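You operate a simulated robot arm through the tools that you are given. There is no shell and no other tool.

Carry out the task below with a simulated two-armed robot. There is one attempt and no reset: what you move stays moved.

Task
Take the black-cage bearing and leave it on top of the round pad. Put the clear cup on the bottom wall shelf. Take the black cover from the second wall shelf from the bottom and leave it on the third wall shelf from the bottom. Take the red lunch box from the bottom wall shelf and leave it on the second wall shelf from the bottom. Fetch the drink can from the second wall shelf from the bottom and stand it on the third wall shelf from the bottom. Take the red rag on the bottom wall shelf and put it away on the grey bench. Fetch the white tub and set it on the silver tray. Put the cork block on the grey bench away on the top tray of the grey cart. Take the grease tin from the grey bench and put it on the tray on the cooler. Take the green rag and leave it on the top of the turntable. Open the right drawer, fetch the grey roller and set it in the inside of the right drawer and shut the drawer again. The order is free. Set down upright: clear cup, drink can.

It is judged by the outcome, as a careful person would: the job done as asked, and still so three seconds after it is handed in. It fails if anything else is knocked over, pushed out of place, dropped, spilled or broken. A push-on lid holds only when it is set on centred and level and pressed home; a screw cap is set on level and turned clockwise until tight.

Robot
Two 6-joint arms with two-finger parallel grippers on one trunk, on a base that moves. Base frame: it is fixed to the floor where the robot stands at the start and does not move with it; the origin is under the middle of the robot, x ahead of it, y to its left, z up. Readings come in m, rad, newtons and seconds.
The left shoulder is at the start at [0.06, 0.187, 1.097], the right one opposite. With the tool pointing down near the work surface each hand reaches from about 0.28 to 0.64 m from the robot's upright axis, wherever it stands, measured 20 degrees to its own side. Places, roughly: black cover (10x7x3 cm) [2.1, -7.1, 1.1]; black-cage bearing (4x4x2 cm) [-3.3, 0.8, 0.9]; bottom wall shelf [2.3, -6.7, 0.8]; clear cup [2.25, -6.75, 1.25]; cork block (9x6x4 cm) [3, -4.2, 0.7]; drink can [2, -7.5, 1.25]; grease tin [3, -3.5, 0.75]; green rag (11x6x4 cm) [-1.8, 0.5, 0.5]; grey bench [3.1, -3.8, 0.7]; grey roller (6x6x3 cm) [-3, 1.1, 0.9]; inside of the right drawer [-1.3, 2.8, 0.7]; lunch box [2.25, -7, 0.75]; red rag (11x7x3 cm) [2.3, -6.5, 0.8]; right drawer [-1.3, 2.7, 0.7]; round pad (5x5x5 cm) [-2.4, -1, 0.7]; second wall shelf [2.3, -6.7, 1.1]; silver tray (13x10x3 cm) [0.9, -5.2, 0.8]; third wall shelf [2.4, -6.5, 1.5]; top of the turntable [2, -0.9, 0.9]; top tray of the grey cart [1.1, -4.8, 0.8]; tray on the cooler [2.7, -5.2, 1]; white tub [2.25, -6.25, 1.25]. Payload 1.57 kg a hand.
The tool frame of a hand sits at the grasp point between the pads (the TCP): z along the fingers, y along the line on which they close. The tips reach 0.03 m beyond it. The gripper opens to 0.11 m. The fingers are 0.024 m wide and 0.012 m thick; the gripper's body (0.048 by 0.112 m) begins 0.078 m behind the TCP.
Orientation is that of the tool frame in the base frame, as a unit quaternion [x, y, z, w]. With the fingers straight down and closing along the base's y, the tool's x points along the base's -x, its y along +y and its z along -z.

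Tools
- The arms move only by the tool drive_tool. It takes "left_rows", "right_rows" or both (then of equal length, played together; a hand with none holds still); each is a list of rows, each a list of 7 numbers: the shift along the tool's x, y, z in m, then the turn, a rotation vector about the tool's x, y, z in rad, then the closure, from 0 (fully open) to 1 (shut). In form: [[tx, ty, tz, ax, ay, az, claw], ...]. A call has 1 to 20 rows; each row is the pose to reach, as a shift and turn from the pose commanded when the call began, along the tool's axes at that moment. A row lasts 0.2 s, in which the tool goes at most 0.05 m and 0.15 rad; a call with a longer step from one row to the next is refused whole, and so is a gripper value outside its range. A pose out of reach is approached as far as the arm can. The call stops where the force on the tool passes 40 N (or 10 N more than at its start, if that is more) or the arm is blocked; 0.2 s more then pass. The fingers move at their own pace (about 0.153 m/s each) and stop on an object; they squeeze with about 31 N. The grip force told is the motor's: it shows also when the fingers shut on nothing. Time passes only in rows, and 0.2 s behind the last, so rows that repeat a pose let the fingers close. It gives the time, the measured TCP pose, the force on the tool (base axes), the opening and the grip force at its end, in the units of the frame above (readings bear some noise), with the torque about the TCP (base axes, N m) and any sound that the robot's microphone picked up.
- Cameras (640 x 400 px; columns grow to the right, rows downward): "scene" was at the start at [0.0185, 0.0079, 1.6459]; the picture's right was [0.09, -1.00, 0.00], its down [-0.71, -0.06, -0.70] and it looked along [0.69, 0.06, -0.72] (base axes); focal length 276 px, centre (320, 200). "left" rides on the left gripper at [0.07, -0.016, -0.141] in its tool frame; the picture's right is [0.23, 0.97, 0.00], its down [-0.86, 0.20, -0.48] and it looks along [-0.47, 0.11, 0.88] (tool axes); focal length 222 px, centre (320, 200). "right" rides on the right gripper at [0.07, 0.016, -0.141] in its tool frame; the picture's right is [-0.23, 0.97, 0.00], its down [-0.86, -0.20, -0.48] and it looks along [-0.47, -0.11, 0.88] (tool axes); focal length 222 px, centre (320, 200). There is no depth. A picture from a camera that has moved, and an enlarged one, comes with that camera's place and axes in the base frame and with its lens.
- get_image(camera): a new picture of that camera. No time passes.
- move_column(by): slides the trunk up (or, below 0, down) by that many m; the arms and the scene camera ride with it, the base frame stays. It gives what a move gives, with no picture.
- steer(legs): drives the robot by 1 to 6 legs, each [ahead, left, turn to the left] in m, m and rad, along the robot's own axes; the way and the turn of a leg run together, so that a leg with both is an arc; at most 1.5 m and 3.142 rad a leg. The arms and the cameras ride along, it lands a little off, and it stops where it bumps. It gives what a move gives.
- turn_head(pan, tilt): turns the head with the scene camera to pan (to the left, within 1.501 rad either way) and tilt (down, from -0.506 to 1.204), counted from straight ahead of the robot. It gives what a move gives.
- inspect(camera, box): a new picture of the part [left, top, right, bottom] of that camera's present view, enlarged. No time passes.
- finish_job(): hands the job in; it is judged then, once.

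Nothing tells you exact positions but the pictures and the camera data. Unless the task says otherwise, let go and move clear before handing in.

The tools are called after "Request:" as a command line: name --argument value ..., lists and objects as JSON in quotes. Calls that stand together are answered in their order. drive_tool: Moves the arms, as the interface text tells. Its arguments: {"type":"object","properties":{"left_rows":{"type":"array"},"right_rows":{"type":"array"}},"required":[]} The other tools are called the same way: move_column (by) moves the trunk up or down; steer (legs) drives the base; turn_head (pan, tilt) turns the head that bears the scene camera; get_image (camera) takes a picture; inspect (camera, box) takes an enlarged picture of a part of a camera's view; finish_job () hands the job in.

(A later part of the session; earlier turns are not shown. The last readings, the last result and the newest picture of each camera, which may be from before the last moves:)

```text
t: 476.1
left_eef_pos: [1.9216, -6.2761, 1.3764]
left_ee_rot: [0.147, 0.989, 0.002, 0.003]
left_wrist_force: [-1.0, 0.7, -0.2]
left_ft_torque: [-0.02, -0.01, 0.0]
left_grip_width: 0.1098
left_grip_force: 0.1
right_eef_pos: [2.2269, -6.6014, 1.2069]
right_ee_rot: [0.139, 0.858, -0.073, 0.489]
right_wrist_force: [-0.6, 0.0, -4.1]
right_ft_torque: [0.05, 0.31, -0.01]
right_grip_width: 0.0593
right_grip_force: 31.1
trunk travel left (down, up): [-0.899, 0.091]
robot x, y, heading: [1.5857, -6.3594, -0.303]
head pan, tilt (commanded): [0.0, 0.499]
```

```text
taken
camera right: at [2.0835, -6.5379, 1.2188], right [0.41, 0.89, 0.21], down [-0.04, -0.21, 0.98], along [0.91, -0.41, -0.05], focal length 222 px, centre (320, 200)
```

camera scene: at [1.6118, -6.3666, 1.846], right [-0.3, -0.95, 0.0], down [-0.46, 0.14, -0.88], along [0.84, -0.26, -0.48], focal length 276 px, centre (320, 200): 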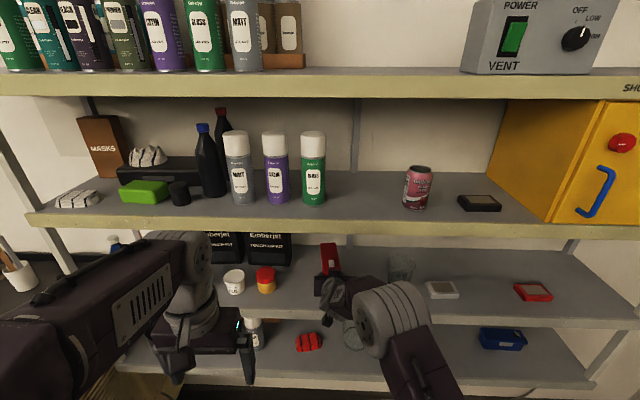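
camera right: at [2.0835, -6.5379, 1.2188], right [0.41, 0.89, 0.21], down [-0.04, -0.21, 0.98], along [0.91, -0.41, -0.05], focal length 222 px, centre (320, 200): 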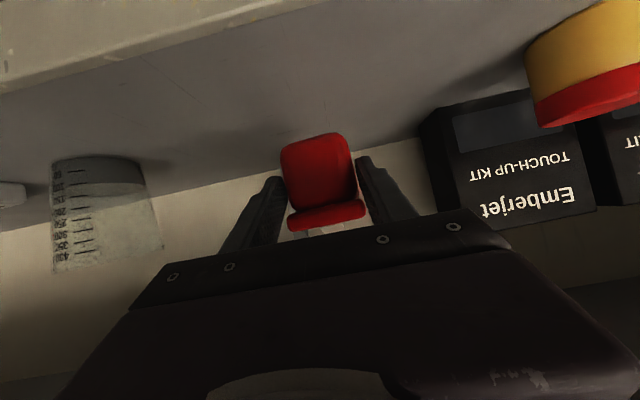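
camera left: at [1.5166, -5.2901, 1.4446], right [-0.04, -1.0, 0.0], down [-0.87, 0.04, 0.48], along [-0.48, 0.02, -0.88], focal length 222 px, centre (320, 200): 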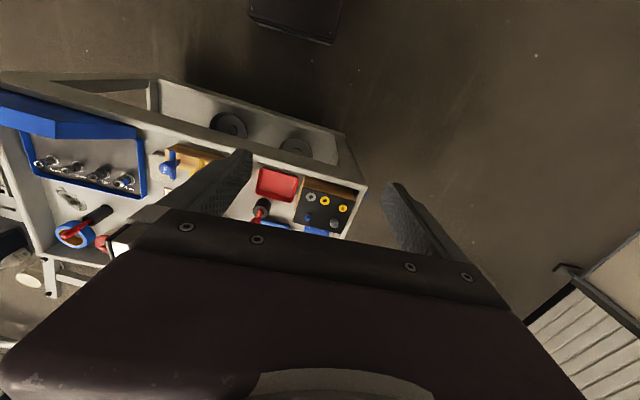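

The box is inside with clear space on both sides. I'll lower it to the shelf.

Request:
drive_tool --right_rows '[[0.0129, 0, 0.0077, 0, 0, 0, 0.9], [0.0258, 0, 0.0154, 0, 0, 0, 0.9], [0.0318, 0, 0.0189, 0, 0, 0, 0.9]]'

Request:
drive_tool --right_rows '[[0.0043, 0, 0.0026, 0, 0, 0, 0.9], [0.0086, 0, 0.0051, 0, 0, 0, 0.9], [0.0129, 0, 0.0077, 0, 0, 0, 0.9], [0.0172, 0, 0.0102, 0, 0, 0, 0.9]]'

Request:
get_image --camera "right"

Request:
inspect --camera "scene" --box '[220, 220, 460, 370]'

```text
t: 476.9
left_eef_pos: [1.9243, -6.2774, 1.3764]
left_ee_rot: [0.148, 0.989, 0.002, 0.003]
left_wrist_force: [-0.1, -0.5, 0.1]
left_ft_torque: [-0.01, -0.02, 0.0]
left_grip_width: 0.1102
left_grip_force: 0.0
right_eef_pos: [2.2309, -6.6025, 1.1685]
right_ee_rot: [0.138, 0.857, -0.073, 0.49]
right_wrist_force: [1.5, 0.5, -2.0]
right_ft_torque: [0.05, -0.12, 0.02]
right_grip_width: 0.059
right_grip_force: 31.4
trunk travel left (down, up): [-0.899, 0.091]
robot x, y, heading: [1.5838, -6.3584, -0.307]
head pan, tilt (commanded): [0.0, 0.499]
```

```text
t: 477.9
left_eef_pos: [1.9205, -6.2769, 1.377]
left_ee_rot: [0.147, 0.989, 0.002, 0.005]
left_wrist_force: [-0.6, 0.5, 0.2]
left_ft_torque: [0.01, 0.0, -0.02]
left_grip_width: 0.1102
left_grip_force: 0.1
right_eef_pos: [2.2259, -6.5996, 1.153]
right_ee_rot: [0.139, 0.856, -0.074, 0.493]
right_wrist_force: [0.9, -2.1, 26.3]
right_ft_torque: [-0.85, -0.19, 0.24]
right_grip_width: 0.0554
right_grip_force: 30.9
trunk travel left (down, up): [-0.899, 0.091]
robot x, y, heading: [1.587, -6.3589, -0.306]
head pan, tilt (commanded): [0.0, 0.499]
```

```text
taken
camera right: at [2.0829, -6.5367, 1.164], right [0.41, 0.89, 0.21], down [-0.05, -0.2, 0.98], along [0.91, -0.41, -0.04], focal length 222 px, centre (320, 200)
```

right: 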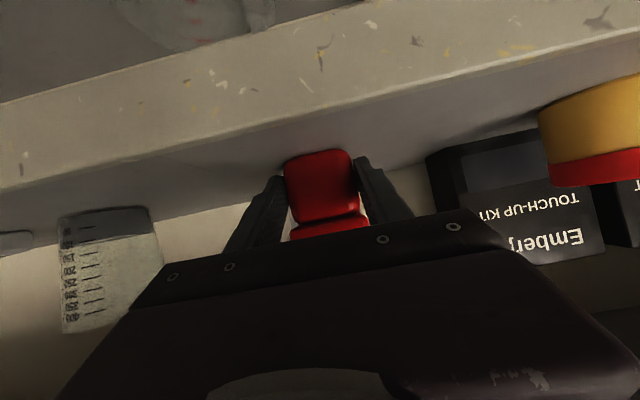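

```text
2.67 times, centred on (340, 295) of scene
camera zoom: at [1.608, -6.3655, 1.8462], right [-0.3, -0.95, 0.0], down [-0.45, 0.14, -0.88], along [0.84, -0.26, -0.48], focal length 735 px, centre (267, -53)
```

zoom: 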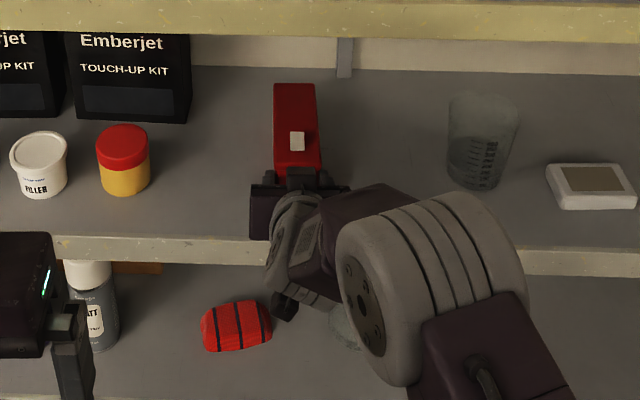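

The box is down on the shelf. I'll ease off, open, and withdraw straight back.

Request:
drive_tool --right_rows '[[-0.005, 0, -0.003, 0, 0, 0, 0.9], [-0.006, 0, -0.0035, 0, 0, 0, 0.6], [-0.006, 0, -0.0035, 0, 0, 0, 0.3], [-0.006, 0, -0.0035, 0, 0, 0, 0.1], [-0.006, 0, -0.0035, 0, 0, 0, 0.1]]'

Request:
get_image --camera "right"

Request:
drive_tool --right_rows '[[0.0128, 0, -0.0215, 0, 0, 0, 0.1], [0.0282, 0, -0.0472, 0, 0, 0, 0.1], [0.0435, 0, -0.073, 0, 0, 0, 0.1]]'

Request:
steer --legs '[[-0.2, 0, 0]]'

Request:
get_image --camera "scene"

Request:
get_image --camera "right"

```text
t: 479.1
left_eef_pos: [1.925, -6.277, 1.3782]
left_ee_rot: [0.148, 0.989, 0.002, 0.004]
left_wrist_force: [-0.4, 0.2, -0.5]
left_ft_torque: [-0.01, 0.0, -0.01]
left_grip_width: 0.1098
left_grip_force: 0.1
right_eef_pos: [2.2284, -6.6007, 1.1542]
right_ee_rot: [0.139, 0.858, -0.073, 0.489]
right_wrist_force: [0.4, 0.1, -0.6]
right_ft_torque: [-0.03, -0.02, 0.0]
right_grip_width: 0.0987
right_grip_force: 0.0
trunk travel left (down, up): [-0.899, 0.091]
robot x, y, heading: [1.5841, -6.3567, -0.306]
head pan, tilt (commanded): [0.0, 0.499]
```

```text
taken
camera right: at [2.085, -6.5373, 1.1671], right [0.41, 0.89, 0.21], down [-0.04, -0.21, 0.98], along [0.91, -0.41, -0.05], focal length 222 px, centre (320, 200)
```

right: 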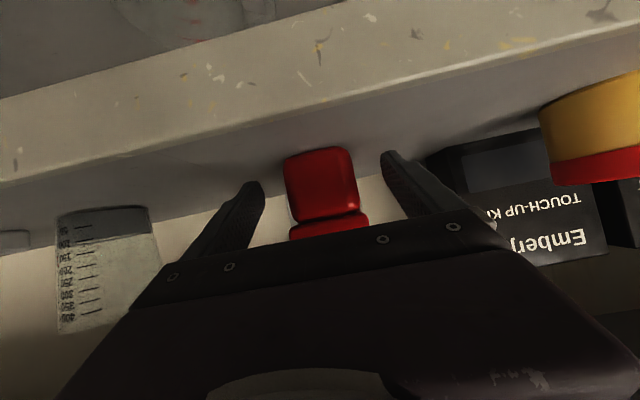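

```text
t: 479.9
left_eef_pos: [1.9245, -6.2788, 1.3766]
left_ee_rot: [0.148, 0.989, 0.002, 0.004]
left_wrist_force: [-0.6, -0.1, -0.4]
left_ft_torque: [0.02, -0.01, -0.03]
left_grip_width: 0.1101
left_grip_force: 0.1
right_eef_pos: [2.1478, -6.5728, 1.1552]
right_ee_rot: [0.139, 0.858, -0.073, 0.49]
right_wrist_force: [-0.5, 0.4, 0.5]
right_ft_torque: [-0.01, 0.0, 0.0]
right_grip_width: 0.0989
right_grip_force: 0.0
trunk travel left (down, up): [-0.899, 0.091]
robot x, y, heading: [1.5886, -6.3555, -0.308]
head pan, tilt (commanded): [0.0, 0.499]
```

```text
t: 481.5
left_eef_pos: [1.7385, -6.2187, 1.3751]
left_ee_rot: [0.148, 0.989, 0.002, 0.001]
left_wrist_force: [0.6, -0.5, 0.3]
left_ft_torque: [0.0, 0.04, 0.01]
left_grip_width: 0.11
left_grip_force: 0.0
right_eef_pos: [1.9588, -6.5152, 1.1516]
right_ee_rot: [0.14, 0.859, -0.073, 0.487]
right_wrist_force: [1.2, 0.5, 0.9]
right_ft_torque: [0.02, 0.03, 0.0]
right_grip_width: 0.0992
right_grip_force: 0.1
trunk travel left (down, up): [-0.899, 0.091]
robot x, y, heading: [1.3983, -6.3021, -0.313]
head pan, tilt (commanded): [0.0, 0.499]
```

```text
taken
camera scene: at [1.429, -6.3086, 1.8457], right [-0.3, -0.95, 0.0], down [-0.46, 0.15, -0.88], along [0.84, -0.26, -0.48], focal length 276 px, centre (320, 200)
```

scene: 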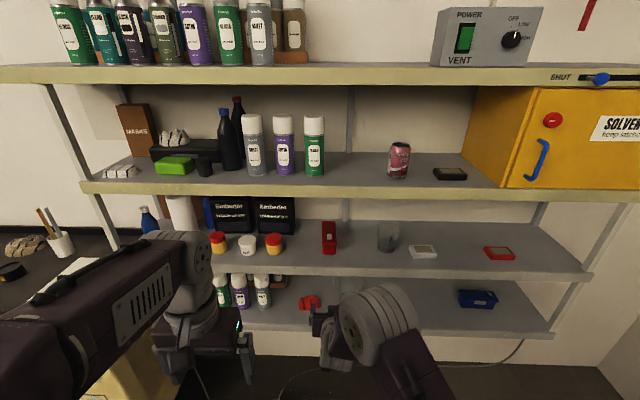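

```text
taken
camera right: at [1.8156, -6.4512, 1.1647], right [0.41, 0.89, 0.21], down [-0.04, -0.21, 0.98], along [0.91, -0.41, -0.05], focal length 222 px, centre (320, 200)
```

right: 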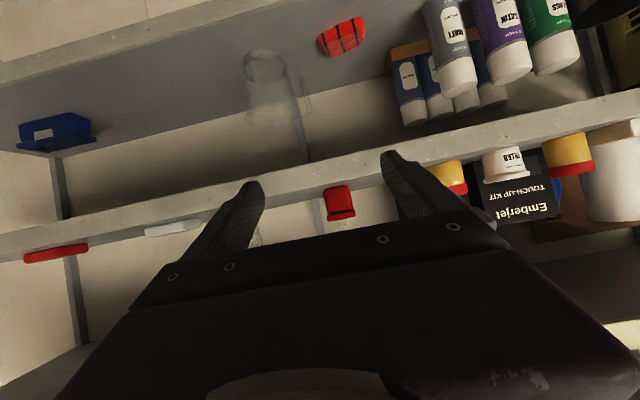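

The red lunch box rests on the second shelf. Next I'll take the clear cup at about (2.2, -6.84) with the right hand the same way; aligning now.

Request:
drive_tool --right_rows '[[-0.0057, -0.025, -0.0034, 0, 0, 0, 0], [-0.0115, -0.05, -0.0068, 0, 0, 0, 0], [-0.0172, -0.07, -0.0102, 0, 0, 0, 0]]'

Request:
steer --legs '[[0, -0.165, 0]]'

Request:
turn_head --pan -0.1 --tilt 0.6

Request:
get_image --camera "scene"

Request:
get_image --camera "right"

```text
t: 482.3
left_eef_pos: [1.7325, -6.2182, 1.3778]
left_ee_rot: [0.149, 0.989, 0.002, 0.004]
left_wrist_force: [0.9, 0.6, 1.5]
left_ft_torque: [0.01, -0.02, 0.01]
left_grip_width: 0.1099
left_grip_force: 0.1
right_eef_pos: [1.9322, -6.58, 1.174]
right_ee_rot: [0.14, 0.858, -0.073, 0.489]
right_wrist_force: [0.2, -0.1, 0.9]
right_ft_torque: [-0.02, 0.01, 0.01]
right_grip_width: 0.1102
right_grip_force: 0.1
trunk travel left (down, up): [-0.899, 0.091]
robot x, y, heading: [1.3961, -6.2991, -0.306]
head pan, tilt (commanded): [0.0, 0.499]
```

```text
t: 483.7
left_eef_pos: [1.6859, -6.3701, 1.3762]
left_ee_rot: [0.15, 0.989, 0.001, 0.004]
left_wrist_force: [0.4, 1.0, -0.5]
left_ft_torque: [0.0, 0.01, 0.02]
left_grip_width: 0.1098
left_grip_force: 0.1
right_eef_pos: [1.8834, -6.7322, 1.1743]
right_ee_rot: [0.14, 0.858, -0.076, 0.489]
right_wrist_force: [0.5, 0.0, -0.7]
right_ft_torque: [0.0, -0.02, -0.03]
right_grip_width: 0.11
right_grip_force: 0.0
trunk travel left (down, up): [-0.899, 0.091]
robot x, y, heading: [1.3503, -6.4557, -0.31]
head pan, tilt (commanded): [0.0, 0.499]
```

```text
t: 484.4
left_eef_pos: [1.6832, -6.373, 1.3752]
left_ee_rot: [0.149, 0.989, 0.001, 0.004]
left_wrist_force: [0.2, -0.2, -0.5]
left_ft_torque: [-0.02, 0.01, 0.04]
left_grip_width: 0.1098
left_grip_force: 0.0
right_eef_pos: [1.8825, -6.7349, 1.1748]
right_ee_rot: [0.14, 0.857, -0.074, 0.49]
right_wrist_force: [0.1, 0.3, 0.3]
right_ft_torque: [0.01, -0.01, 0.04]
right_grip_width: 0.11
right_grip_force: 0.0
trunk travel left (down, up): [-0.899, 0.091]
robot x, y, heading: [1.3466, -6.4528, -0.31]
head pan, tilt (commanded): [-0.099, 0.6]
```

```text
taken
camera scene: at [1.3681, -6.4684, 1.8369], right [-0.4, -0.92, 0.0], down [-0.52, 0.22, -0.83], along [0.76, -0.33, -0.56], focal length 276 px, centre (320, 200)
```

scene: 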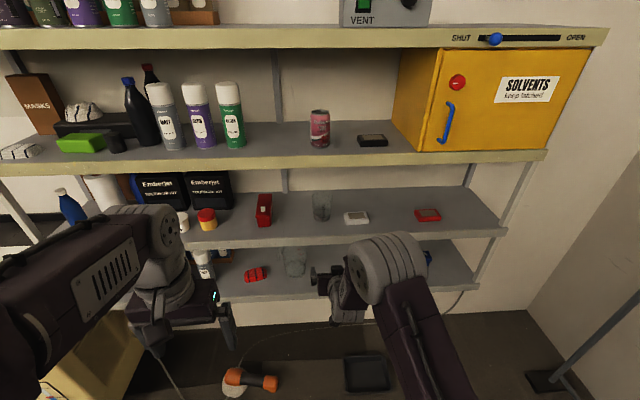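

```text
taken
camera right: at [1.7389, -6.6711, 1.1867], right [0.41, 0.89, 0.21], down [-0.04, -0.21, 0.98], along [0.91, -0.41, -0.05], focal length 222 px, centre (320, 200)
```

right: 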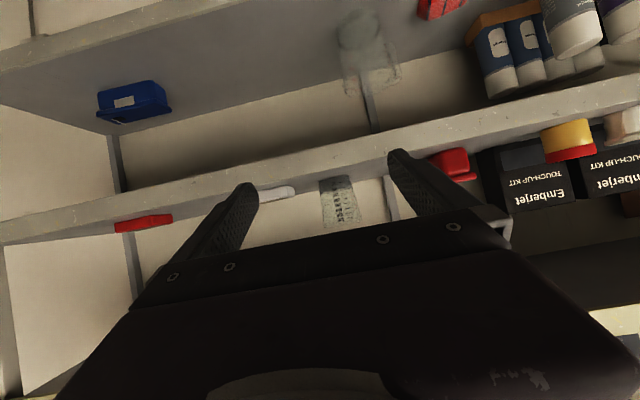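

The cup is well aligned ahead of the right hand. I'll drive in 0.25 m and check.

Request:
steer --legs '[[0.25, 0, 0]]'

Request:
get_image --camera "right"

Request:
inspect --camera "scene" --box '[220, 180, 460, 330]'

```text
t: 486.2
left_eef_pos: [1.914, -6.4465, 1.3771]
left_ee_rot: [0.149, 0.989, 0.002, 0.005]
left_wrist_force: [-0.5, -0.4, 0.0]
left_ft_torque: [-0.01, -0.03, 0.0]
left_grip_width: 0.11
left_grip_force: 0.0
right_eef_pos: [2.113, -6.81, 1.1747]
right_ee_rot: [0.141, 0.857, -0.074, 0.49]
right_wrist_force: [0.7, -0.1, -0.1]
right_ft_torque: [0.01, 0.02, -0.02]
right_grip_width: 0.1099
right_grip_force: 0.1
trunk travel left (down, up): [-0.899, 0.091]
robot x, y, heading: [1.5804, -6.5289, -0.312]
head pan, tilt (commanded): [-0.099, 0.6]
```

```text
taken
camera right: at [1.969, -6.7455, 1.1878], right [0.41, 0.89, 0.21], down [-0.04, -0.21, 0.98], along [0.91, -0.41, -0.05], focal length 222 px, centre (320, 200)
```

right: 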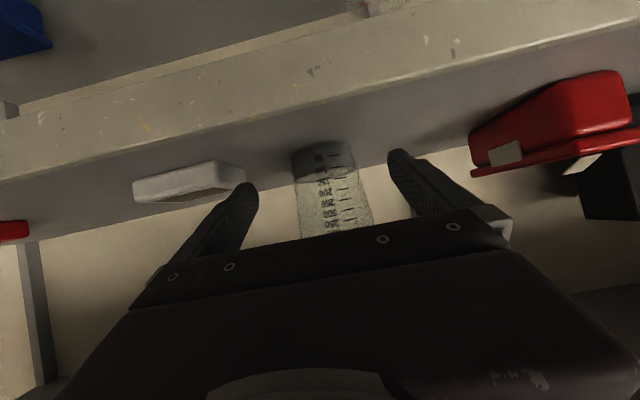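

```text
2.67 times, centred on (340, 255) of scene
camera zoom: at [1.5966, -6.5427, 1.8369], right [-0.4, -0.92, 0.0], down [-0.52, 0.22, -0.83], along [0.76, -0.33, -0.56], focal length 735 px, centre (267, 53)
```

zoom: 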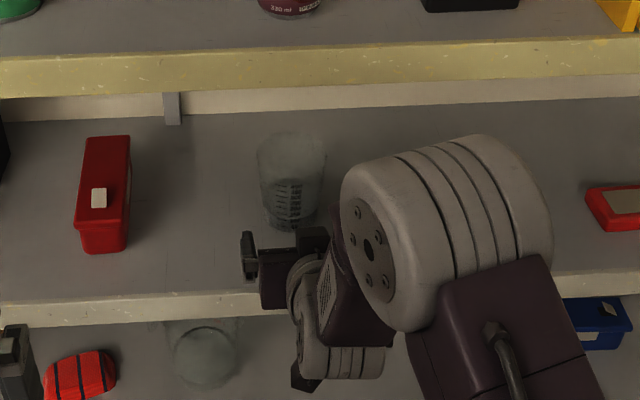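

The cup is roughly 11 cm ahead, centred between the fingers. I'll reach forward 9 cm and check again.

Request:
drive_tool --right_rows '[[-0.0153, 0, 0.0258, 0, 0, 0, 0], [-0.0306, 0, 0.0516, 0, 0, 0, 0], [-0.0459, 0, 0.0774, 0, 0, 0, 0]]'

Request:
get_image --camera "right"

Request:
inspect --camera "scene" --box '[250, 190, 410, 290]'

```text
t: 487.0
left_eef_pos: [1.9192, -6.4494, 1.3766]
left_ee_rot: [0.15, 0.989, 0.002, 0.003]
left_wrist_force: [0.6, 0.5, -0.5]
left_ft_torque: [0.03, 0.0, -0.02]
left_grip_width: 0.1102
left_grip_force: 0.1
right_eef_pos: [2.2014, -6.8398, 1.1711]
right_ee_rot: [0.141, 0.858, -0.073, 0.488]
right_wrist_force: [0.4, -0.2, -0.7]
right_ft_torque: [0.0, 0.02, 0.01]
right_grip_width: 0.11
right_grip_force: 0.0
trunk travel left (down, up): [-0.899, 0.091]
robot x, y, heading: [1.5808, -6.5265, -0.308]
head pan, tilt (commanded): [-0.099, 0.6]
```

```text
taken
camera right: at [2.0583, -6.7752, 1.1839], right [0.41, 0.89, 0.21], down [-0.04, -0.21, 0.98], along [0.91, -0.41, -0.05], focal length 222 px, centre (320, 200)
```

right: 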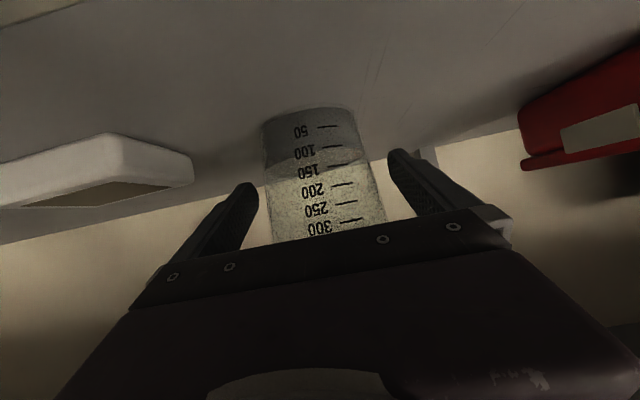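

```text
4.00 times, centred on (330, 240) of scene
camera zoom: at [1.6031, -6.545, 1.8368], right [-0.4, -0.92, 0.0], down [-0.52, 0.22, -0.82], along [0.76, -0.33, -0.57], focal length 1102 px, centre (280, 40)
```

zoom: 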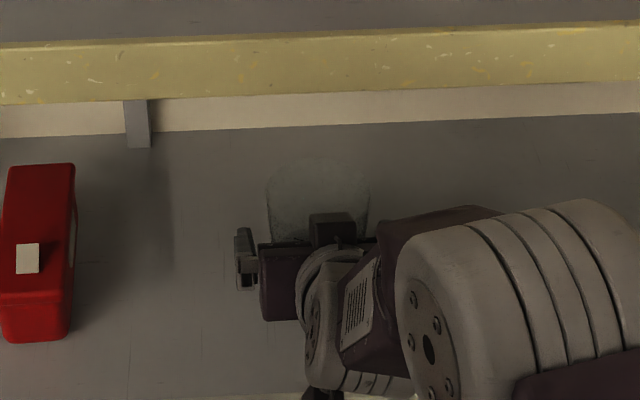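

The cup is at the grip point. I'll advance 1 cm and close on it.

Request:
drive_tool --right_rows '[[-0.0051, 0, 0.0086, 0, 0, 0, 0], [-0.0051, 0, 0.0086, 0, 0, 0, 0.15], [-0.0051, 0, 0.0086, 0, 0, 0, 0.3], [-0.0051, 0, 0.0086, 0, 0, 0, 0.45], [-0.0051, 0, 0.0086, 0, 0, 0, 0.45]]'

Request:
get_image --camera "right"

```text
t: 488.2
left_eef_pos: [1.9178, -6.4485, 1.3766]
left_ee_rot: [0.15, 0.989, 0.002, 0.003]
left_wrist_force: [0.1, -0.9, 0.1]
left_ft_torque: [0.01, 0.01, 0.03]
left_grip_width: 0.1103
left_grip_force: 0.2
right_eef_pos: [2.2092, -6.8427, 1.1727]
right_ee_rot: [0.14, 0.858, -0.074, 0.489]
right_wrist_force: [0.8, 0.2, 1.3]
right_ft_torque: [0.04, -0.12, -0.02]
right_grip_width: 0.0806
right_grip_force: 31.3
trunk travel left (down, up): [-0.899, 0.091]
robot x, y, heading: [1.5831, -6.5305, -0.307]
head pan, tilt (commanded): [-0.099, 0.6]
```

```text
taken
camera right: at [2.0655, -6.7783, 1.1854], right [0.41, 0.89, 0.21], down [-0.04, -0.21, 0.98], along [0.91, -0.41, -0.05], focal length 222 px, centre (320, 200)
```

right: 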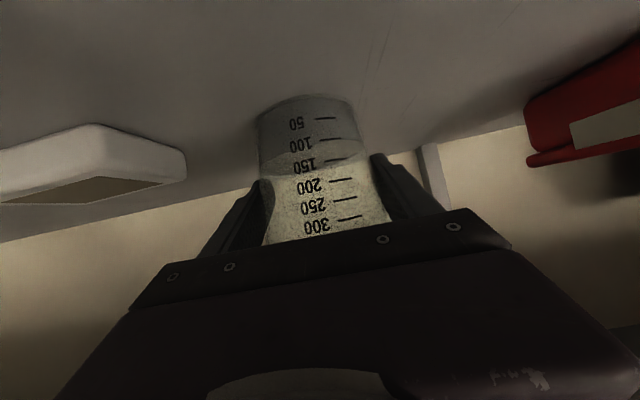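

The cup is gripped (0.081 m). I'll lift it 3.5 cm and back out smoothly.

Request:
drive_tool --right_rows '[[-0.0086, 0, -0.0051, 0, 0, 0, 0.45], [-0.0189, 0, -0.0112, 0, 0, 0, 0.45], [-0.0301, 0, -0.0179, 0, 0, 0, 0.45]]'

Request:
get_image --camera "right"

Request:
steer --legs '[[-0.34, 0, 0]]'

Request:
get_image --camera "scene"

```text
t: 489.0
left_eef_pos: [1.917, -6.4493, 1.3759]
left_ee_rot: [0.15, 0.989, 0.002, 0.005]
left_wrist_force: [0.3, 0.0, -0.1]
left_ft_torque: [0.02, -0.01, 0.0]
left_grip_width: 0.1099
left_grip_force: 0.1
right_eef_pos: [2.2099, -6.8442, 1.2082]
right_ee_rot: [0.14, 0.858, -0.074, 0.489]
right_wrist_force: [0.5, -0.2, -0.2]
right_ft_torque: [-0.01, 0.0, -0.02]
right_grip_width: 0.0803
right_grip_force: 31.1
trunk travel left (down, up): [-0.899, 0.091]
robot x, y, heading: [1.5785, -6.5282, -0.305]
head pan, tilt (commanded): [-0.099, 0.6]
```

```text
taken
camera right: at [2.0661, -6.7797, 1.2204], right [0.41, 0.89, 0.21], down [-0.04, -0.21, 0.98], along [0.91, -0.41, -0.05], focal length 222 px, centre (320, 200)
```

right: 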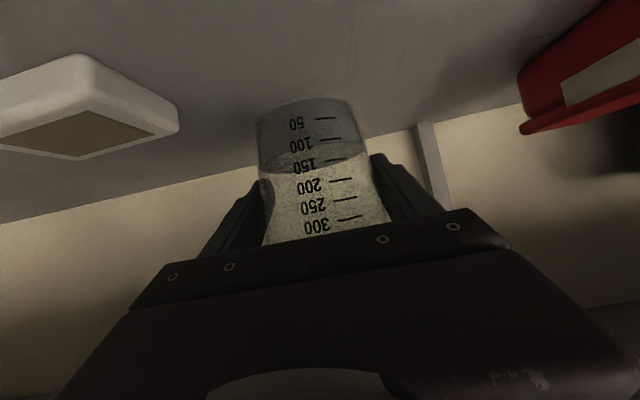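

```text
t: 491.2
left_eef_pos: [1.598, -6.3472, 1.3758]
left_ee_rot: [0.15, 0.989, 0.003, 0.003]
left_wrist_force: [1.3, 0.0, -0.2]
left_ft_torque: [0.03, 0.02, -0.01]
left_grip_width: 0.1097
left_grip_force: 0.0
right_eef_pos: [1.8892, -6.7424, 1.206]
right_ee_rot: [0.141, 0.858, -0.074, 0.488]
right_wrist_force: [0.6, 0.1, -1.5]
right_ft_torque: [0.01, 0.02, 0.01]
right_grip_width: 0.0801
right_grip_force: 31.0
trunk travel left (down, up): [-0.899, 0.091]
robot x, y, heading: [1.2547, -6.4261, -0.308]
head pan, tilt (commanded): [-0.099, 0.6]
```

```text
taken
camera scene: at [1.2825, -6.4425, 1.8367], right [-0.4, -0.92, 0.0], down [-0.52, 0.23, -0.82], along [0.76, -0.33, -0.57], focal length 276 px, centre (320, 200)
```

scene: 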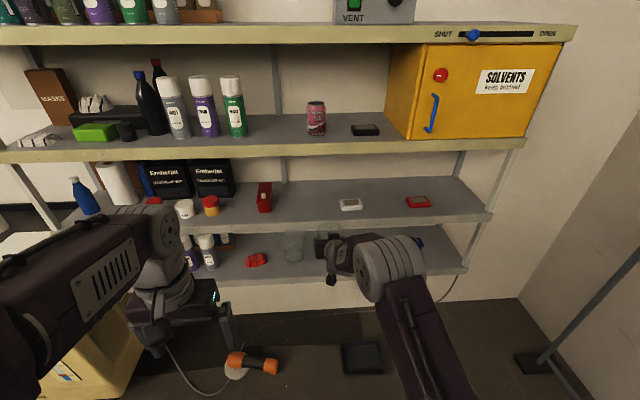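

The cup is out, upright. I'll lower the trunk to bottom-shelf height and shift right to the space where the lunch box was.

Request:
move_column --by -0.33

Request:
steer --legs '[[0, -0.145, 0]]'

Request:
turn_head --pan -0.2 --tilt 0.5

Request:
get_image --camera "scene"

Request:
get_image --camera "right"

```text
t: 494.4
left_eef_pos: [1.5951, -6.3458, 1.0462]
left_ee_rot: [0.15, 0.989, 0.002, 0.002]
left_wrist_force: [0.1, -0.3, -0.6]
left_ft_torque: [0.01, 0.03, -0.01]
left_grip_width: 0.1102
left_grip_force: 0.0
right_eef_pos: [1.8874, -6.743, 0.8774]
right_ee_rot: [0.142, 0.858, -0.074, 0.488]
right_wrist_force: [0.1, 1.0, -1.3]
right_ft_torque: [-0.03, 0.0, 0.02]
right_grip_width: 0.0801
right_grip_force: 30.6
trunk travel left (down, up): [-0.569, 0.421]
robot x, y, heading: [1.2611, -6.4238, -0.308]
head pan, tilt (commanded): [-0.099, 0.6]
```

```text
t: 495.8
left_eef_pos: [1.5515, -6.4806, 1.047]
left_ee_rot: [0.149, 0.989, 0.002, 0.002]
left_wrist_force: [0.5, -0.4, -0.3]
left_ft_torque: [-0.03, 0.0, 0.05]
left_grip_width: 0.1099
left_grip_force: 0.0
right_eef_pos: [1.8451, -6.8751, 0.8781]
right_ee_rot: [0.14, 0.858, -0.073, 0.488]
right_wrist_force: [0.6, -0.5, -0.6]
right_ft_torque: [-0.02, -0.01, -0.01]
right_grip_width: 0.0799
right_grip_force: 30.8
trunk travel left (down, up): [-0.569, 0.421]
robot x, y, heading: [1.2126, -6.5617, -0.308]
head pan, tilt (commanded): [-0.099, 0.6]
```

```text
t: 496.5
left_eef_pos: [1.551, -6.4807, 1.0469]
left_ee_rot: [0.149, 0.989, 0.001, 0.003]
left_wrist_force: [0.2, -0.7, -0.8]
left_ft_torque: [-0.02, 0.04, 0.02]
left_grip_width: 0.1103
left_grip_force: 0.1
right_eef_pos: [1.8444, -6.8747, 0.879]
right_ee_rot: [0.14, 0.858, -0.073, 0.489]
right_wrist_force: [-0.5, 1.0, -1.8]
right_ft_torque: [-0.02, -0.03, 0.03]
right_grip_width: 0.0801
right_grip_force: 31.1
trunk travel left (down, up): [-0.569, 0.421]
robot x, y, heading: [1.215, -6.5605, -0.312]
head pan, tilt (commanded): [-0.201, 0.499]
```

```text
taken
camera scene: at [1.2338, -6.586, 1.5159], right [-0.49, -0.87, 0.0], down [-0.42, 0.23, -0.88], along [0.77, -0.43, -0.48], focal length 276 px, centre (320, 200)
```

scene: 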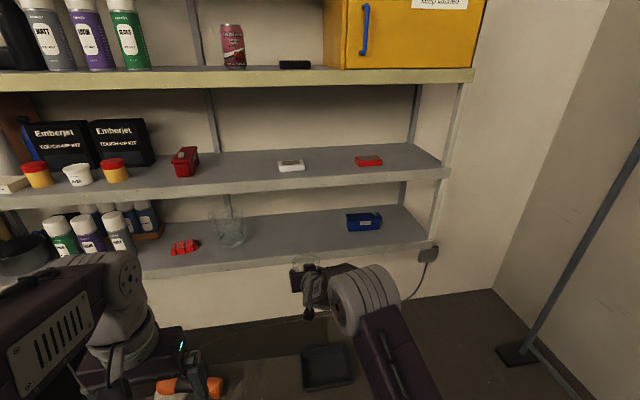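

```text
taken
camera right: at [1.701, -6.811, 0.8901], right [0.41, 0.89, 0.21], down [-0.04, -0.21, 0.98], along [0.91, -0.41, -0.05], focal length 222 px, centre (320, 200)
```

right: 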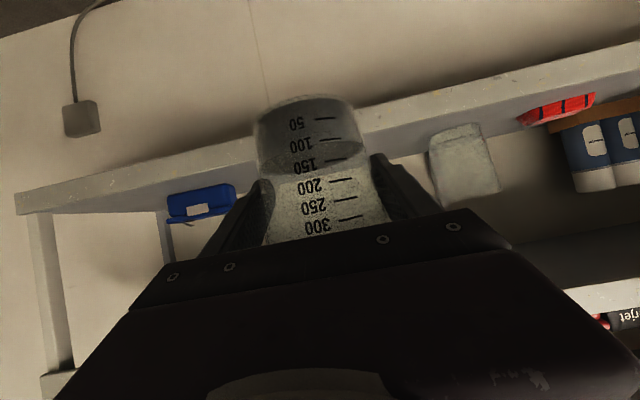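

The bottom shelf space ahead is free between the jug and the blue box. I'll drive in 0.26 m.

Request:
steer --legs '[[0.26, 0, 0]]'

Request:
get_image --camera "right"

Request:
get_image --camera "scene"

```text
t: 498.3
left_eef_pos: [1.7998, -6.5589, 1.0457]
left_ee_rot: [0.15, 0.989, 0.002, 0.003]
left_wrist_force: [0.9, -0.1, -0.6]
left_ft_torque: [0.0, 0.0, 0.03]
left_grip_width: 0.1101
left_grip_force: 0.1
right_eef_pos: [2.0921, -6.9528, 0.878]
right_ee_rot: [0.141, 0.858, -0.074, 0.489]
right_wrist_force: [0.0, -0.5, -1.4]
right_ft_torque: [-0.02, -0.01, 0.02]
right_grip_width: 0.0799
right_grip_force: 30.6
trunk travel left (down, up): [-0.569, 0.421]
robot x, y, heading: [1.4623, -6.6396, -0.31]
head pan, tilt (commanded): [-0.201, 0.499]
```

```text
taken
camera right: at [1.9484, -6.89, 0.89], right [0.41, 0.89, 0.21], down [-0.04, -0.21, 0.98], along [0.91, -0.41, -0.05], focal length 222 px, centre (320, 200)
```

right: 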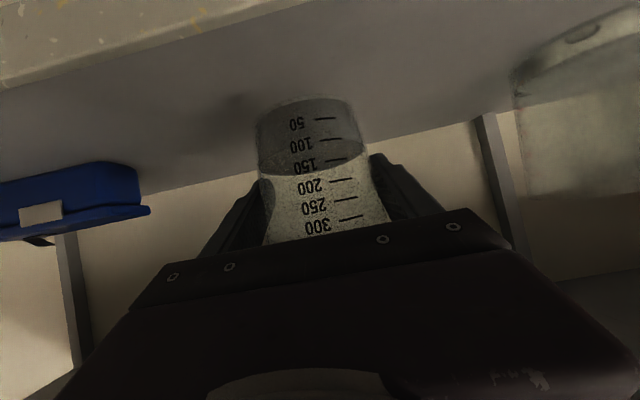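

```text
taken
camera scene: at [1.4816, -6.6643, 1.5159], right [-0.49, -0.87, 0.0], down [-0.42, 0.23, -0.88], along [0.77, -0.43, -0.48], focal length 276 px, centre (320, 200)
```

scene: 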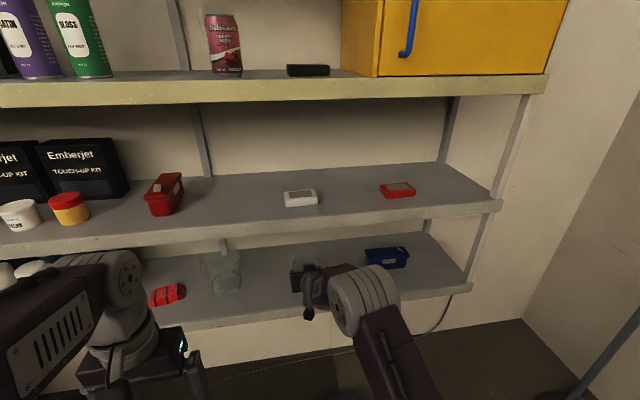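

Good clearances. I'll reach 4.5 cm further and lower the cup.

Request:
drive_tool --right_rows '[[-0.0115, 0, 0.0194, 0, 0, 0, 0.45], [-0.023, 0, 0.0387, 0, 0, 0, 0.45], [-0.0101, 0, 0.0464, 0, 0, 0, 0.45], [0.0011, 0, 0.053, 0, 0, 0, 0.45]]'

Request:
drive_tool --right_rows '[[0.0034, 0, 0.002, 0, 0, 0, 0.45], [0.0069, 0, 0.0041, 0, 0, 0, 0.45], [0.0103, 0, 0.0061, 0, 0, 0, 0.45], [0.0138, 0, 0.0082, 0, 0, 0, 0.45]]'

Request:
get_image --camera "right"

```text
t: 499.3
left_eef_pos: [1.799, -6.5597, 1.0459]
left_ee_rot: [0.149, 0.989, 0.003, 0.004]
left_wrist_force: [-0.1, -0.5, 0.1]
left_ft_torque: [0.0, 0.02, -0.02]
left_grip_width: 0.1101
left_grip_force: 0.1
right_eef_pos: [2.1346, -6.9676, 0.8504]
right_ee_rot: [0.141, 0.858, -0.074, 0.488]
right_wrist_force: [0.3, 0.5, -1.5]
right_ft_torque: [0.0, 0.03, -0.01]
right_grip_width: 0.08
right_grip_force: 31.5
trunk travel left (down, up): [-0.569, 0.421]
robot x, y, heading: [1.4629, -6.6381, -0.308]
head pan, tilt (commanded): [-0.201, 0.499]
```

```text
t: 500.3
left_eef_pos: [1.7993, -6.5585, 1.0469]
left_ee_rot: [0.149, 0.989, 0.002, 0.003]
left_wrist_force: [0.5, -0.4, -0.9]
left_ft_torque: [-0.02, -0.03, -0.01]
left_grip_width: 0.1101
left_grip_force: 0.0
right_eef_pos: [2.1351, -6.9668, 0.8338]
right_ee_rot: [0.141, 0.858, -0.073, 0.488]
right_wrist_force: [0.6, -0.1, -1.4]
right_ft_torque: [0.02, 0.01, -0.02]
right_grip_width: 0.0799
right_grip_force: 30.8
trunk travel left (down, up): [-0.569, 0.421]
robot x, y, heading: [1.4624, -6.6402, -0.313]
head pan, tilt (commanded): [-0.201, 0.499]
```

```text
taken
camera right: at [1.9913, -6.9036, 0.8461], right [0.41, 0.89, 0.21], down [-0.04, -0.21, 0.98], along [0.91, -0.41, -0.05], focal length 222 px, centre (320, 200)
```

right: 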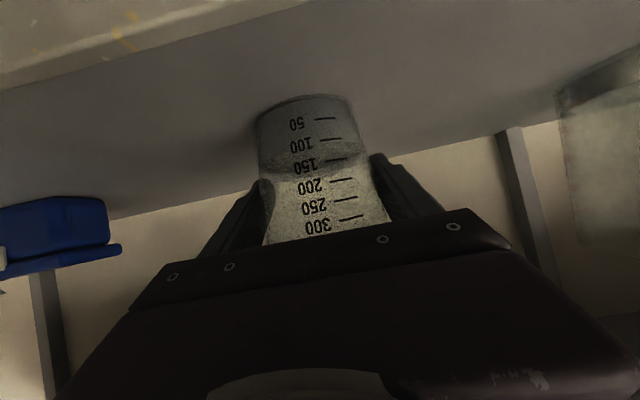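

No contact yet; continuing in fine steps.

Request:
drive_tool --right_rows '[[0.0026, 0, 0.0015, 0, 0, 0, 0.45], [0.0052, 0, 0.0031, 0, 0, 0, 0.45], [0.0077, 0, 0.0046, 0, 0, 0, 0.45]]'

Request:
inspect --camera "scene" --box '[190, 210, 430, 330]'

```text
t: 501.1
left_eef_pos: [1.7963, -6.5586, 1.0479]
left_ee_rot: [0.15, 0.989, 0.002, 0.005]
left_wrist_force: [0.7, 0.8, -1.3]
left_ft_torque: [-0.01, 0.0, 0.02]
left_grip_width: 0.1099
left_grip_force: 0.1
right_eef_pos: [2.1332, -6.9673, 0.8291]
right_ee_rot: [0.141, 0.855, -0.075, 0.493]
right_wrist_force: [1.8, -3.1, 20.0]
right_ft_torque: [0.03, 0.28, 0.02]
right_grip_width: 0.0796
right_grip_force: 30.6
trunk travel left (down, up): [-0.569, 0.421]
robot x, y, heading: [1.4582, -6.6383, -0.308]
head pan, tilt (commanded): [-0.201, 0.499]
```

```text
2.67 times, centred on (310, 270) of scene
camera zoom: at [1.4775, -6.6629, 1.5163], right [-0.49, -0.87, 0.0], down [-0.42, 0.23, -0.88], along [0.77, -0.43, -0.48], focal length 735 px, centre (347, 13)
```

zoom: 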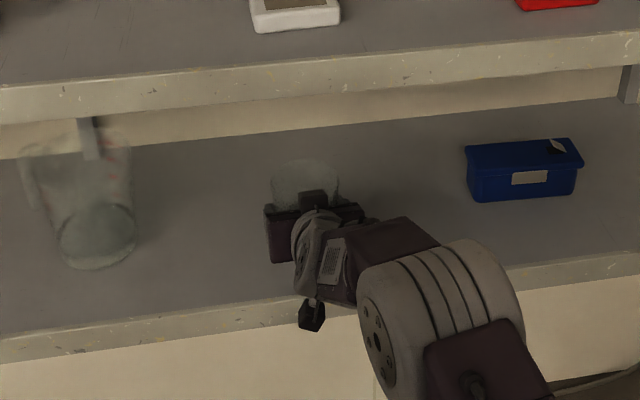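

Contact. I'll ease off, open the fingers and withdraw straight back.

Request:
drive_tool --right_rows '[[-0.0026, 0, -0.0015, 0, 0, 0, 0.45], [-0.0039, 0, -0.0023, 0, 0, 0, 0.25], [-0.0039, 0, -0.0023, 0, 0, 0, 0.1], [-0.0039, 0, -0.0023, 0, 0, 0, 0.0], [-0.0039, 0, -0.0023, 0, 0, 0, 0.0]]'

Request:
get_image --camera "right"

Request:
drive_tool --right_rows '[[0.0128, 0, -0.0215, 0, 0, 0, 0], [0.0282, 0, -0.0472, 0, 0, 0, 0], [0.0435, 0, -0.073, 0, 0, 0, 0]]'

Request:
steer --legs '[[-0.25, 0, 0]]'

Request:
get_image --camera "scene"

```text
t: 502.3
left_eef_pos: [1.7995, -6.5593, 1.0465]
left_ee_rot: [0.15, 0.989, 0.002, 0.004]
left_wrist_force: [0.1, 0.3, 0.2]
left_ft_torque: [0.0, -0.05, -0.04]
left_grip_width: 0.1098
left_grip_force: 0.1
right_eef_pos: [2.1347, -6.9663, 0.8286]
right_ee_rot: [0.141, 0.858, -0.075, 0.488]
right_wrist_force: [1.0, 0.2, 0.0]
right_ft_torque: [0.02, -0.02, -0.03]
right_grip_width: 0.1098
right_grip_force: 0.0
trunk travel left (down, up): [-0.569, 0.421]
robot x, y, heading: [1.46, -6.6384, -0.31]
head pan, tilt (commanded): [-0.201, 0.499]
```

```text
taken
camera right: at [1.9909, -6.903, 0.842], right [0.41, 0.89, 0.21], down [-0.04, -0.21, 0.98], along [0.91, -0.41, -0.05], focal length 222 px, centre (320, 200)
```

right: 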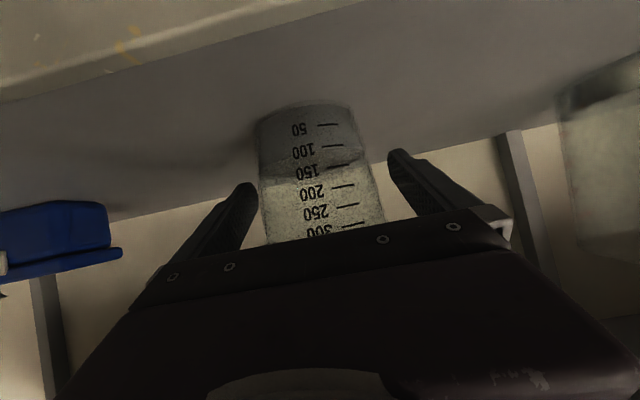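

```text
t: 503.1
left_eef_pos: [1.7978, -6.5584, 1.0465]
left_ee_rot: [0.15, 0.989, 0.003, 0.004]
left_wrist_force: [-0.6, 0.3, -0.4]
left_ft_torque: [-0.04, 0.01, 0.01]
left_grip_width: 0.1101
left_grip_force: 0.0
right_eef_pos: [2.0541, -6.9398, 0.8284]
right_ee_rot: [0.141, 0.858, -0.074, 0.488]
right_wrist_force: [-1.3, 0.5, -0.2]
right_ft_torque: [0.04, -0.01, 0.01]
right_grip_width: 0.1101
right_grip_force: 0.1
trunk travel left (down, up): [-0.569, 0.421]
robot x, y, heading: [1.4604, -6.6401, -0.31]
head pan, tilt (commanded): [-0.201, 0.499]
```

```text
t: 504.9
left_eef_pos: [1.5605, -6.4833, 1.0464]
left_ee_rot: [0.147, 0.989, 0.002, 0.004]
left_wrist_force: [-0.7, 0.3, 1.5]
left_ft_torque: [0.02, 0.02, -0.01]
left_grip_width: 0.1102
left_grip_force: 0.1
right_eef_pos: [1.8189, -6.8626, 0.8288]
right_ee_rot: [0.139, 0.857, -0.073, 0.49]
right_wrist_force: [0.4, -0.3, 0.7]
right_ft_torque: [0.03, -0.02, -0.05]
right_grip_width: 0.1099
right_grip_force: 0.1
trunk travel left (down, up): [-0.569, 0.421]
robot x, y, heading: [1.2246, -6.5613, -0.302]
head pan, tilt (commanded): [-0.201, 0.499]
```

```text
taken
camera scene: at [1.2434, -6.5889, 1.5159], right [-0.48, -0.88, 0.0], down [-0.42, 0.23, -0.88], along [0.77, -0.42, -0.48], focal length 276 px, centre (320, 200)
```

scene: 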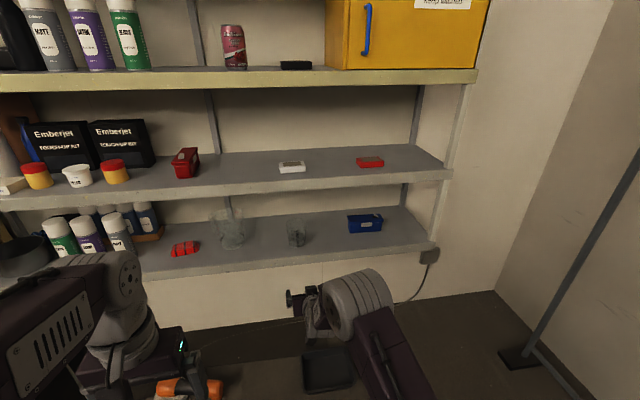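

The clear cup now stands on the bottom shelf. Next is the red rag on the bottom shelf; I'll shift left to face it and look closely.

Request:
steer --legs '[[0, 0.42, 0]]'

Request:
turn_head --pan 0.0 --tilt 0.6

Request:
get_image --camera "scene"

Request:
get_image --camera "right"

Request:
inspect --camera "scene" --box '[240, 180, 400, 280]'

```text
t: 507.5
left_eef_pos: [1.686, -6.0873, 1.046]
left_ee_rot: [0.149, 0.989, 0.002, 0.004]
left_wrist_force: [0.2, -0.3, -0.6]
left_ft_torque: [-0.03, 0.0, 0.0]
left_grip_width: 0.11
left_grip_force: 0.1
right_eef_pos: [1.9425, -6.4668, 0.8295]
right_ee_rot: [0.14, 0.858, -0.074, 0.488]
right_wrist_force: [1.1, 0.4, -0.1]
right_ft_torque: [-0.01, -0.02, -0.01]
right_grip_width: 0.1098
right_grip_force: 0.0
trunk travel left (down, up): [-0.569, 0.421]
robot x, y, heading: [1.3471, -6.1696, -0.31]
head pan, tilt (commanded): [-0.201, 0.499]
```

```text
t: 508.2
left_eef_pos: [1.6863, -6.0888, 1.046]
left_ee_rot: [0.149, 0.989, 0.003, 0.003]
left_wrist_force: [0.2, -0.2, 0.1]
left_ft_torque: [-0.04, -0.02, 0.02]
left_grip_width: 0.1103
left_grip_force: 0.1
right_eef_pos: [1.9425, -6.4662, 0.8289]
right_ee_rot: [0.139, 0.859, -0.072, 0.488]
right_wrist_force: [0.3, 0.0, -0.6]
right_ft_torque: [0.0, 0.02, -0.01]
right_grip_width: 0.1101
right_grip_force: 0.0
trunk travel left (down, up): [-0.569, 0.421]
robot x, y, heading: [1.3495, -6.1664, -0.31]
head pan, tilt (commanded): [0.0, 0.6]
```

```text
taken
camera scene: at [1.3734, -6.1755, 1.5069], right [-0.3, -0.95, 0.0], down [-0.54, 0.17, -0.83], along [0.79, -0.25, -0.56], focal length 276 px, centre (320, 200)
```

scene: 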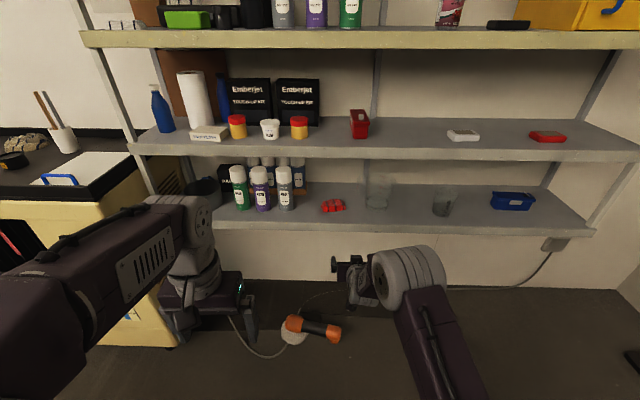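

```text
taken
camera right: at [1.799, -6.4036, 0.8415], right [0.41, 0.89, 0.21], down [-0.04, -0.21, 0.98], along [0.91, -0.41, -0.05], focal length 222 px, centre (320, 200)
```

right: 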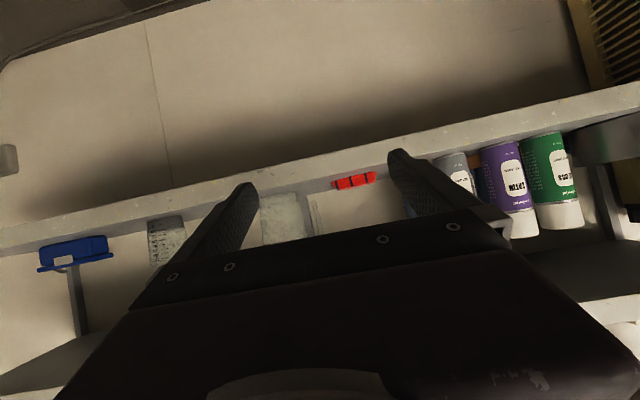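

```text
4.00 times, centred on (320, 230) of scene
camera zoom: at [1.3734, -6.1755, 1.5069], right [-0.3, -0.95, 0.0], down [-0.54, 0.17, -0.83], along [0.79, -0.25, -0.56], focal length 1102 px, centre (320, 80)
```

zoom: 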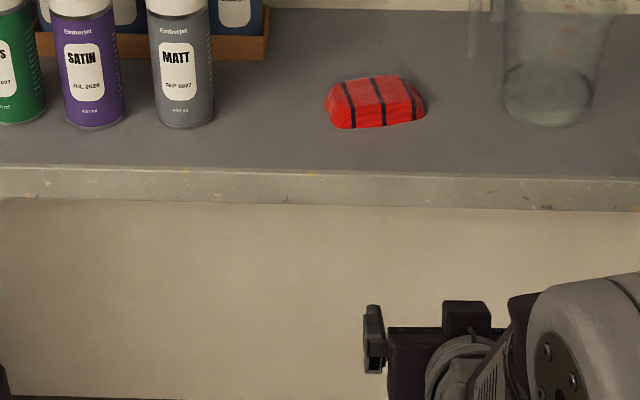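

I'll turn the rag in place first: with closed fingers I'll push its left end deeper so that it swings round, and then I can grip it across its narrow side with the yawed hand. Aligning the closed right hand now.

Request:
drive_tool --right_rows '[[0.0073, 0, 0.0043, 0, 0, 0, 0.5], [0.0146, 0, 0.0087, 0, 0, 0, 1.0], [0.0146, 0, 0.0087, 0, 0, 0, 1.0]]'

Request:
steer --legs '[[0.24, 0.085, 0]]'

Request:
get_image --camera "right"

Request:
inspect --camera "scene" --box '[240, 180, 480, 330]'

```text
t: 509.0
left_eef_pos: [1.6855, -6.0873, 1.0467]
left_ee_rot: [0.148, 0.989, 0.002, 0.004]
left_wrist_force: [0.6, -0.5, -0.2]
left_ft_torque: [0.01, 0.01, -0.01]
left_grip_width: 0.1103
left_grip_force: 0.0
right_eef_pos: [1.9412, -6.467, 0.8125]
right_ee_rot: [0.14, 0.858, -0.073, 0.49]
right_wrist_force: [0.2, 0.0, -0.5]
right_ft_torque: [0.01, 0.02, 0.02]
right_grip_width: 0.0
right_grip_force: 21.5
trunk travel left (down, up): [-0.569, 0.421]
robot x, y, heading: [1.3486, -6.1647, -0.306]
head pan, tilt (commanded): [0.0, 0.6]
```

```text
t: 510.9
left_eef_pos: [1.9416, -6.0812, 1.0463]
left_ee_rot: [0.151, 0.989, 0.002, 0.004]
left_wrist_force: [1.3, -0.3, -0.2]
left_ft_torque: [0.01, 0.03, 0.02]
left_grip_width: 0.1099
left_grip_force: 0.1
right_eef_pos: [2.1958, -6.4625, 0.8123]
right_ee_rot: [0.142, 0.858, -0.075, 0.488]
right_wrist_force: [-0.1, -0.3, -0.1]
right_ft_torque: [-0.01, 0.01, 0.0]
right_grip_width: 0.0
right_grip_force: 21.8
trunk travel left (down, up): [-0.569, 0.421]
robot x, y, heading: [1.5995, -6.1604, -0.308]
head pan, tilt (commanded): [0.0, 0.6]
```

```text
taken
camera right: at [2.0524, -6.3968, 0.8245], right [0.42, 0.89, 0.21], down [-0.04, -0.21, 0.98], along [0.91, -0.42, -0.05], focal length 222 px, centre (320, 200)
```

right: 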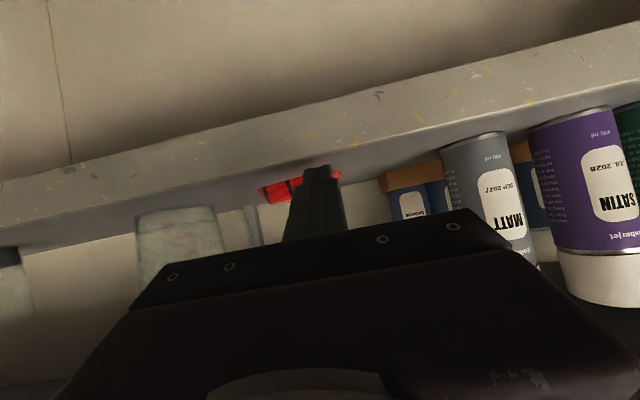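

```text
2.67 times, centred on (360, 255) of scene
camera zoom: at [1.6288, -6.1677, 1.5068], right [-0.31, -0.95, 0.0], down [-0.54, 0.17, -0.82], along [0.79, -0.25, -0.57], focal length 735 px, centre (213, 53)
```

zoom: 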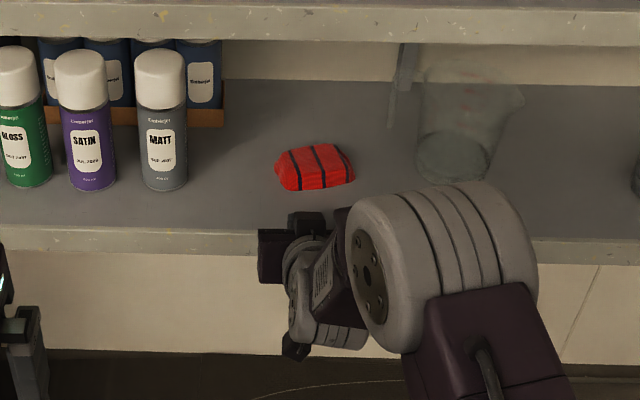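

The finger is in front of the rag's left part. I'll shift 1.2 cm left and push in steps.

Request:
drive_tool --right_rows '[[0, 0.012, 0, 0, 0, 0, 1], [-0.0102, 0.012, 0.0172, 0, 0, 0, 1], [-0.0204, 0.012, 0.0344, 0, 0, 0, 1], [-0.0306, 0.012, 0.0516, 0, 0, 0, 1]]'

Request:
get_image --camera "right"

Request:
inspect --camera "scene" --box '[280, 200, 440, 300]'

```text
t: 511.9
left_eef_pos: [1.9412, -6.0811, 1.0462]
left_ee_rot: [0.15, 0.989, 0.002, 0.002]
left_wrist_force: [0.1, -0.3, -0.2]
left_ft_torque: [-0.01, 0.01, 0.0]
left_grip_width: 0.1101
left_grip_force: 0.0
right_eef_pos: [2.2566, -6.4702, 0.8104]
right_ee_rot: [0.142, 0.858, -0.074, 0.488]
right_wrist_force: [0.1, -0.1, -0.2]
right_ft_torque: [-0.02, 0.03, 0.0]
right_grip_width: 0.0
right_grip_force: 21.3
trunk travel left (down, up): [-0.569, 0.421]
robot x, y, heading: [1.6078, -6.1593, -0.311]
head pan, tilt (commanded): [0.0, 0.6]
```

```text
taken
camera right: at [2.1125, -6.4053, 0.8234], right [0.42, 0.89, 0.21], down [-0.04, -0.21, 0.98], along [0.91, -0.42, -0.05], focal length 222 px, centre (320, 200)
```

right: 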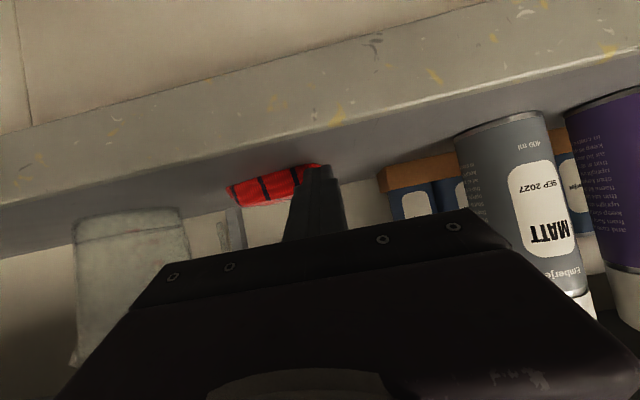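

```text
4.00 times, centred on (360, 250) of scene
camera zoom: at [1.6289, -6.168, 1.5068], right [-0.31, -0.95, 0.0], down [-0.54, 0.17, -0.82], along [0.79, -0.25, -0.57], focal length 1102 px, centre (160, 0)
```

zoom: 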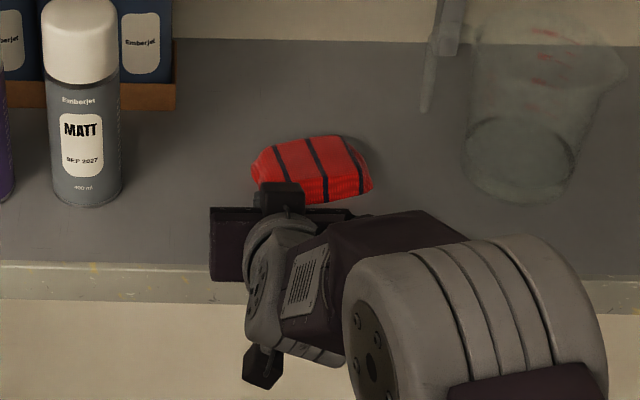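

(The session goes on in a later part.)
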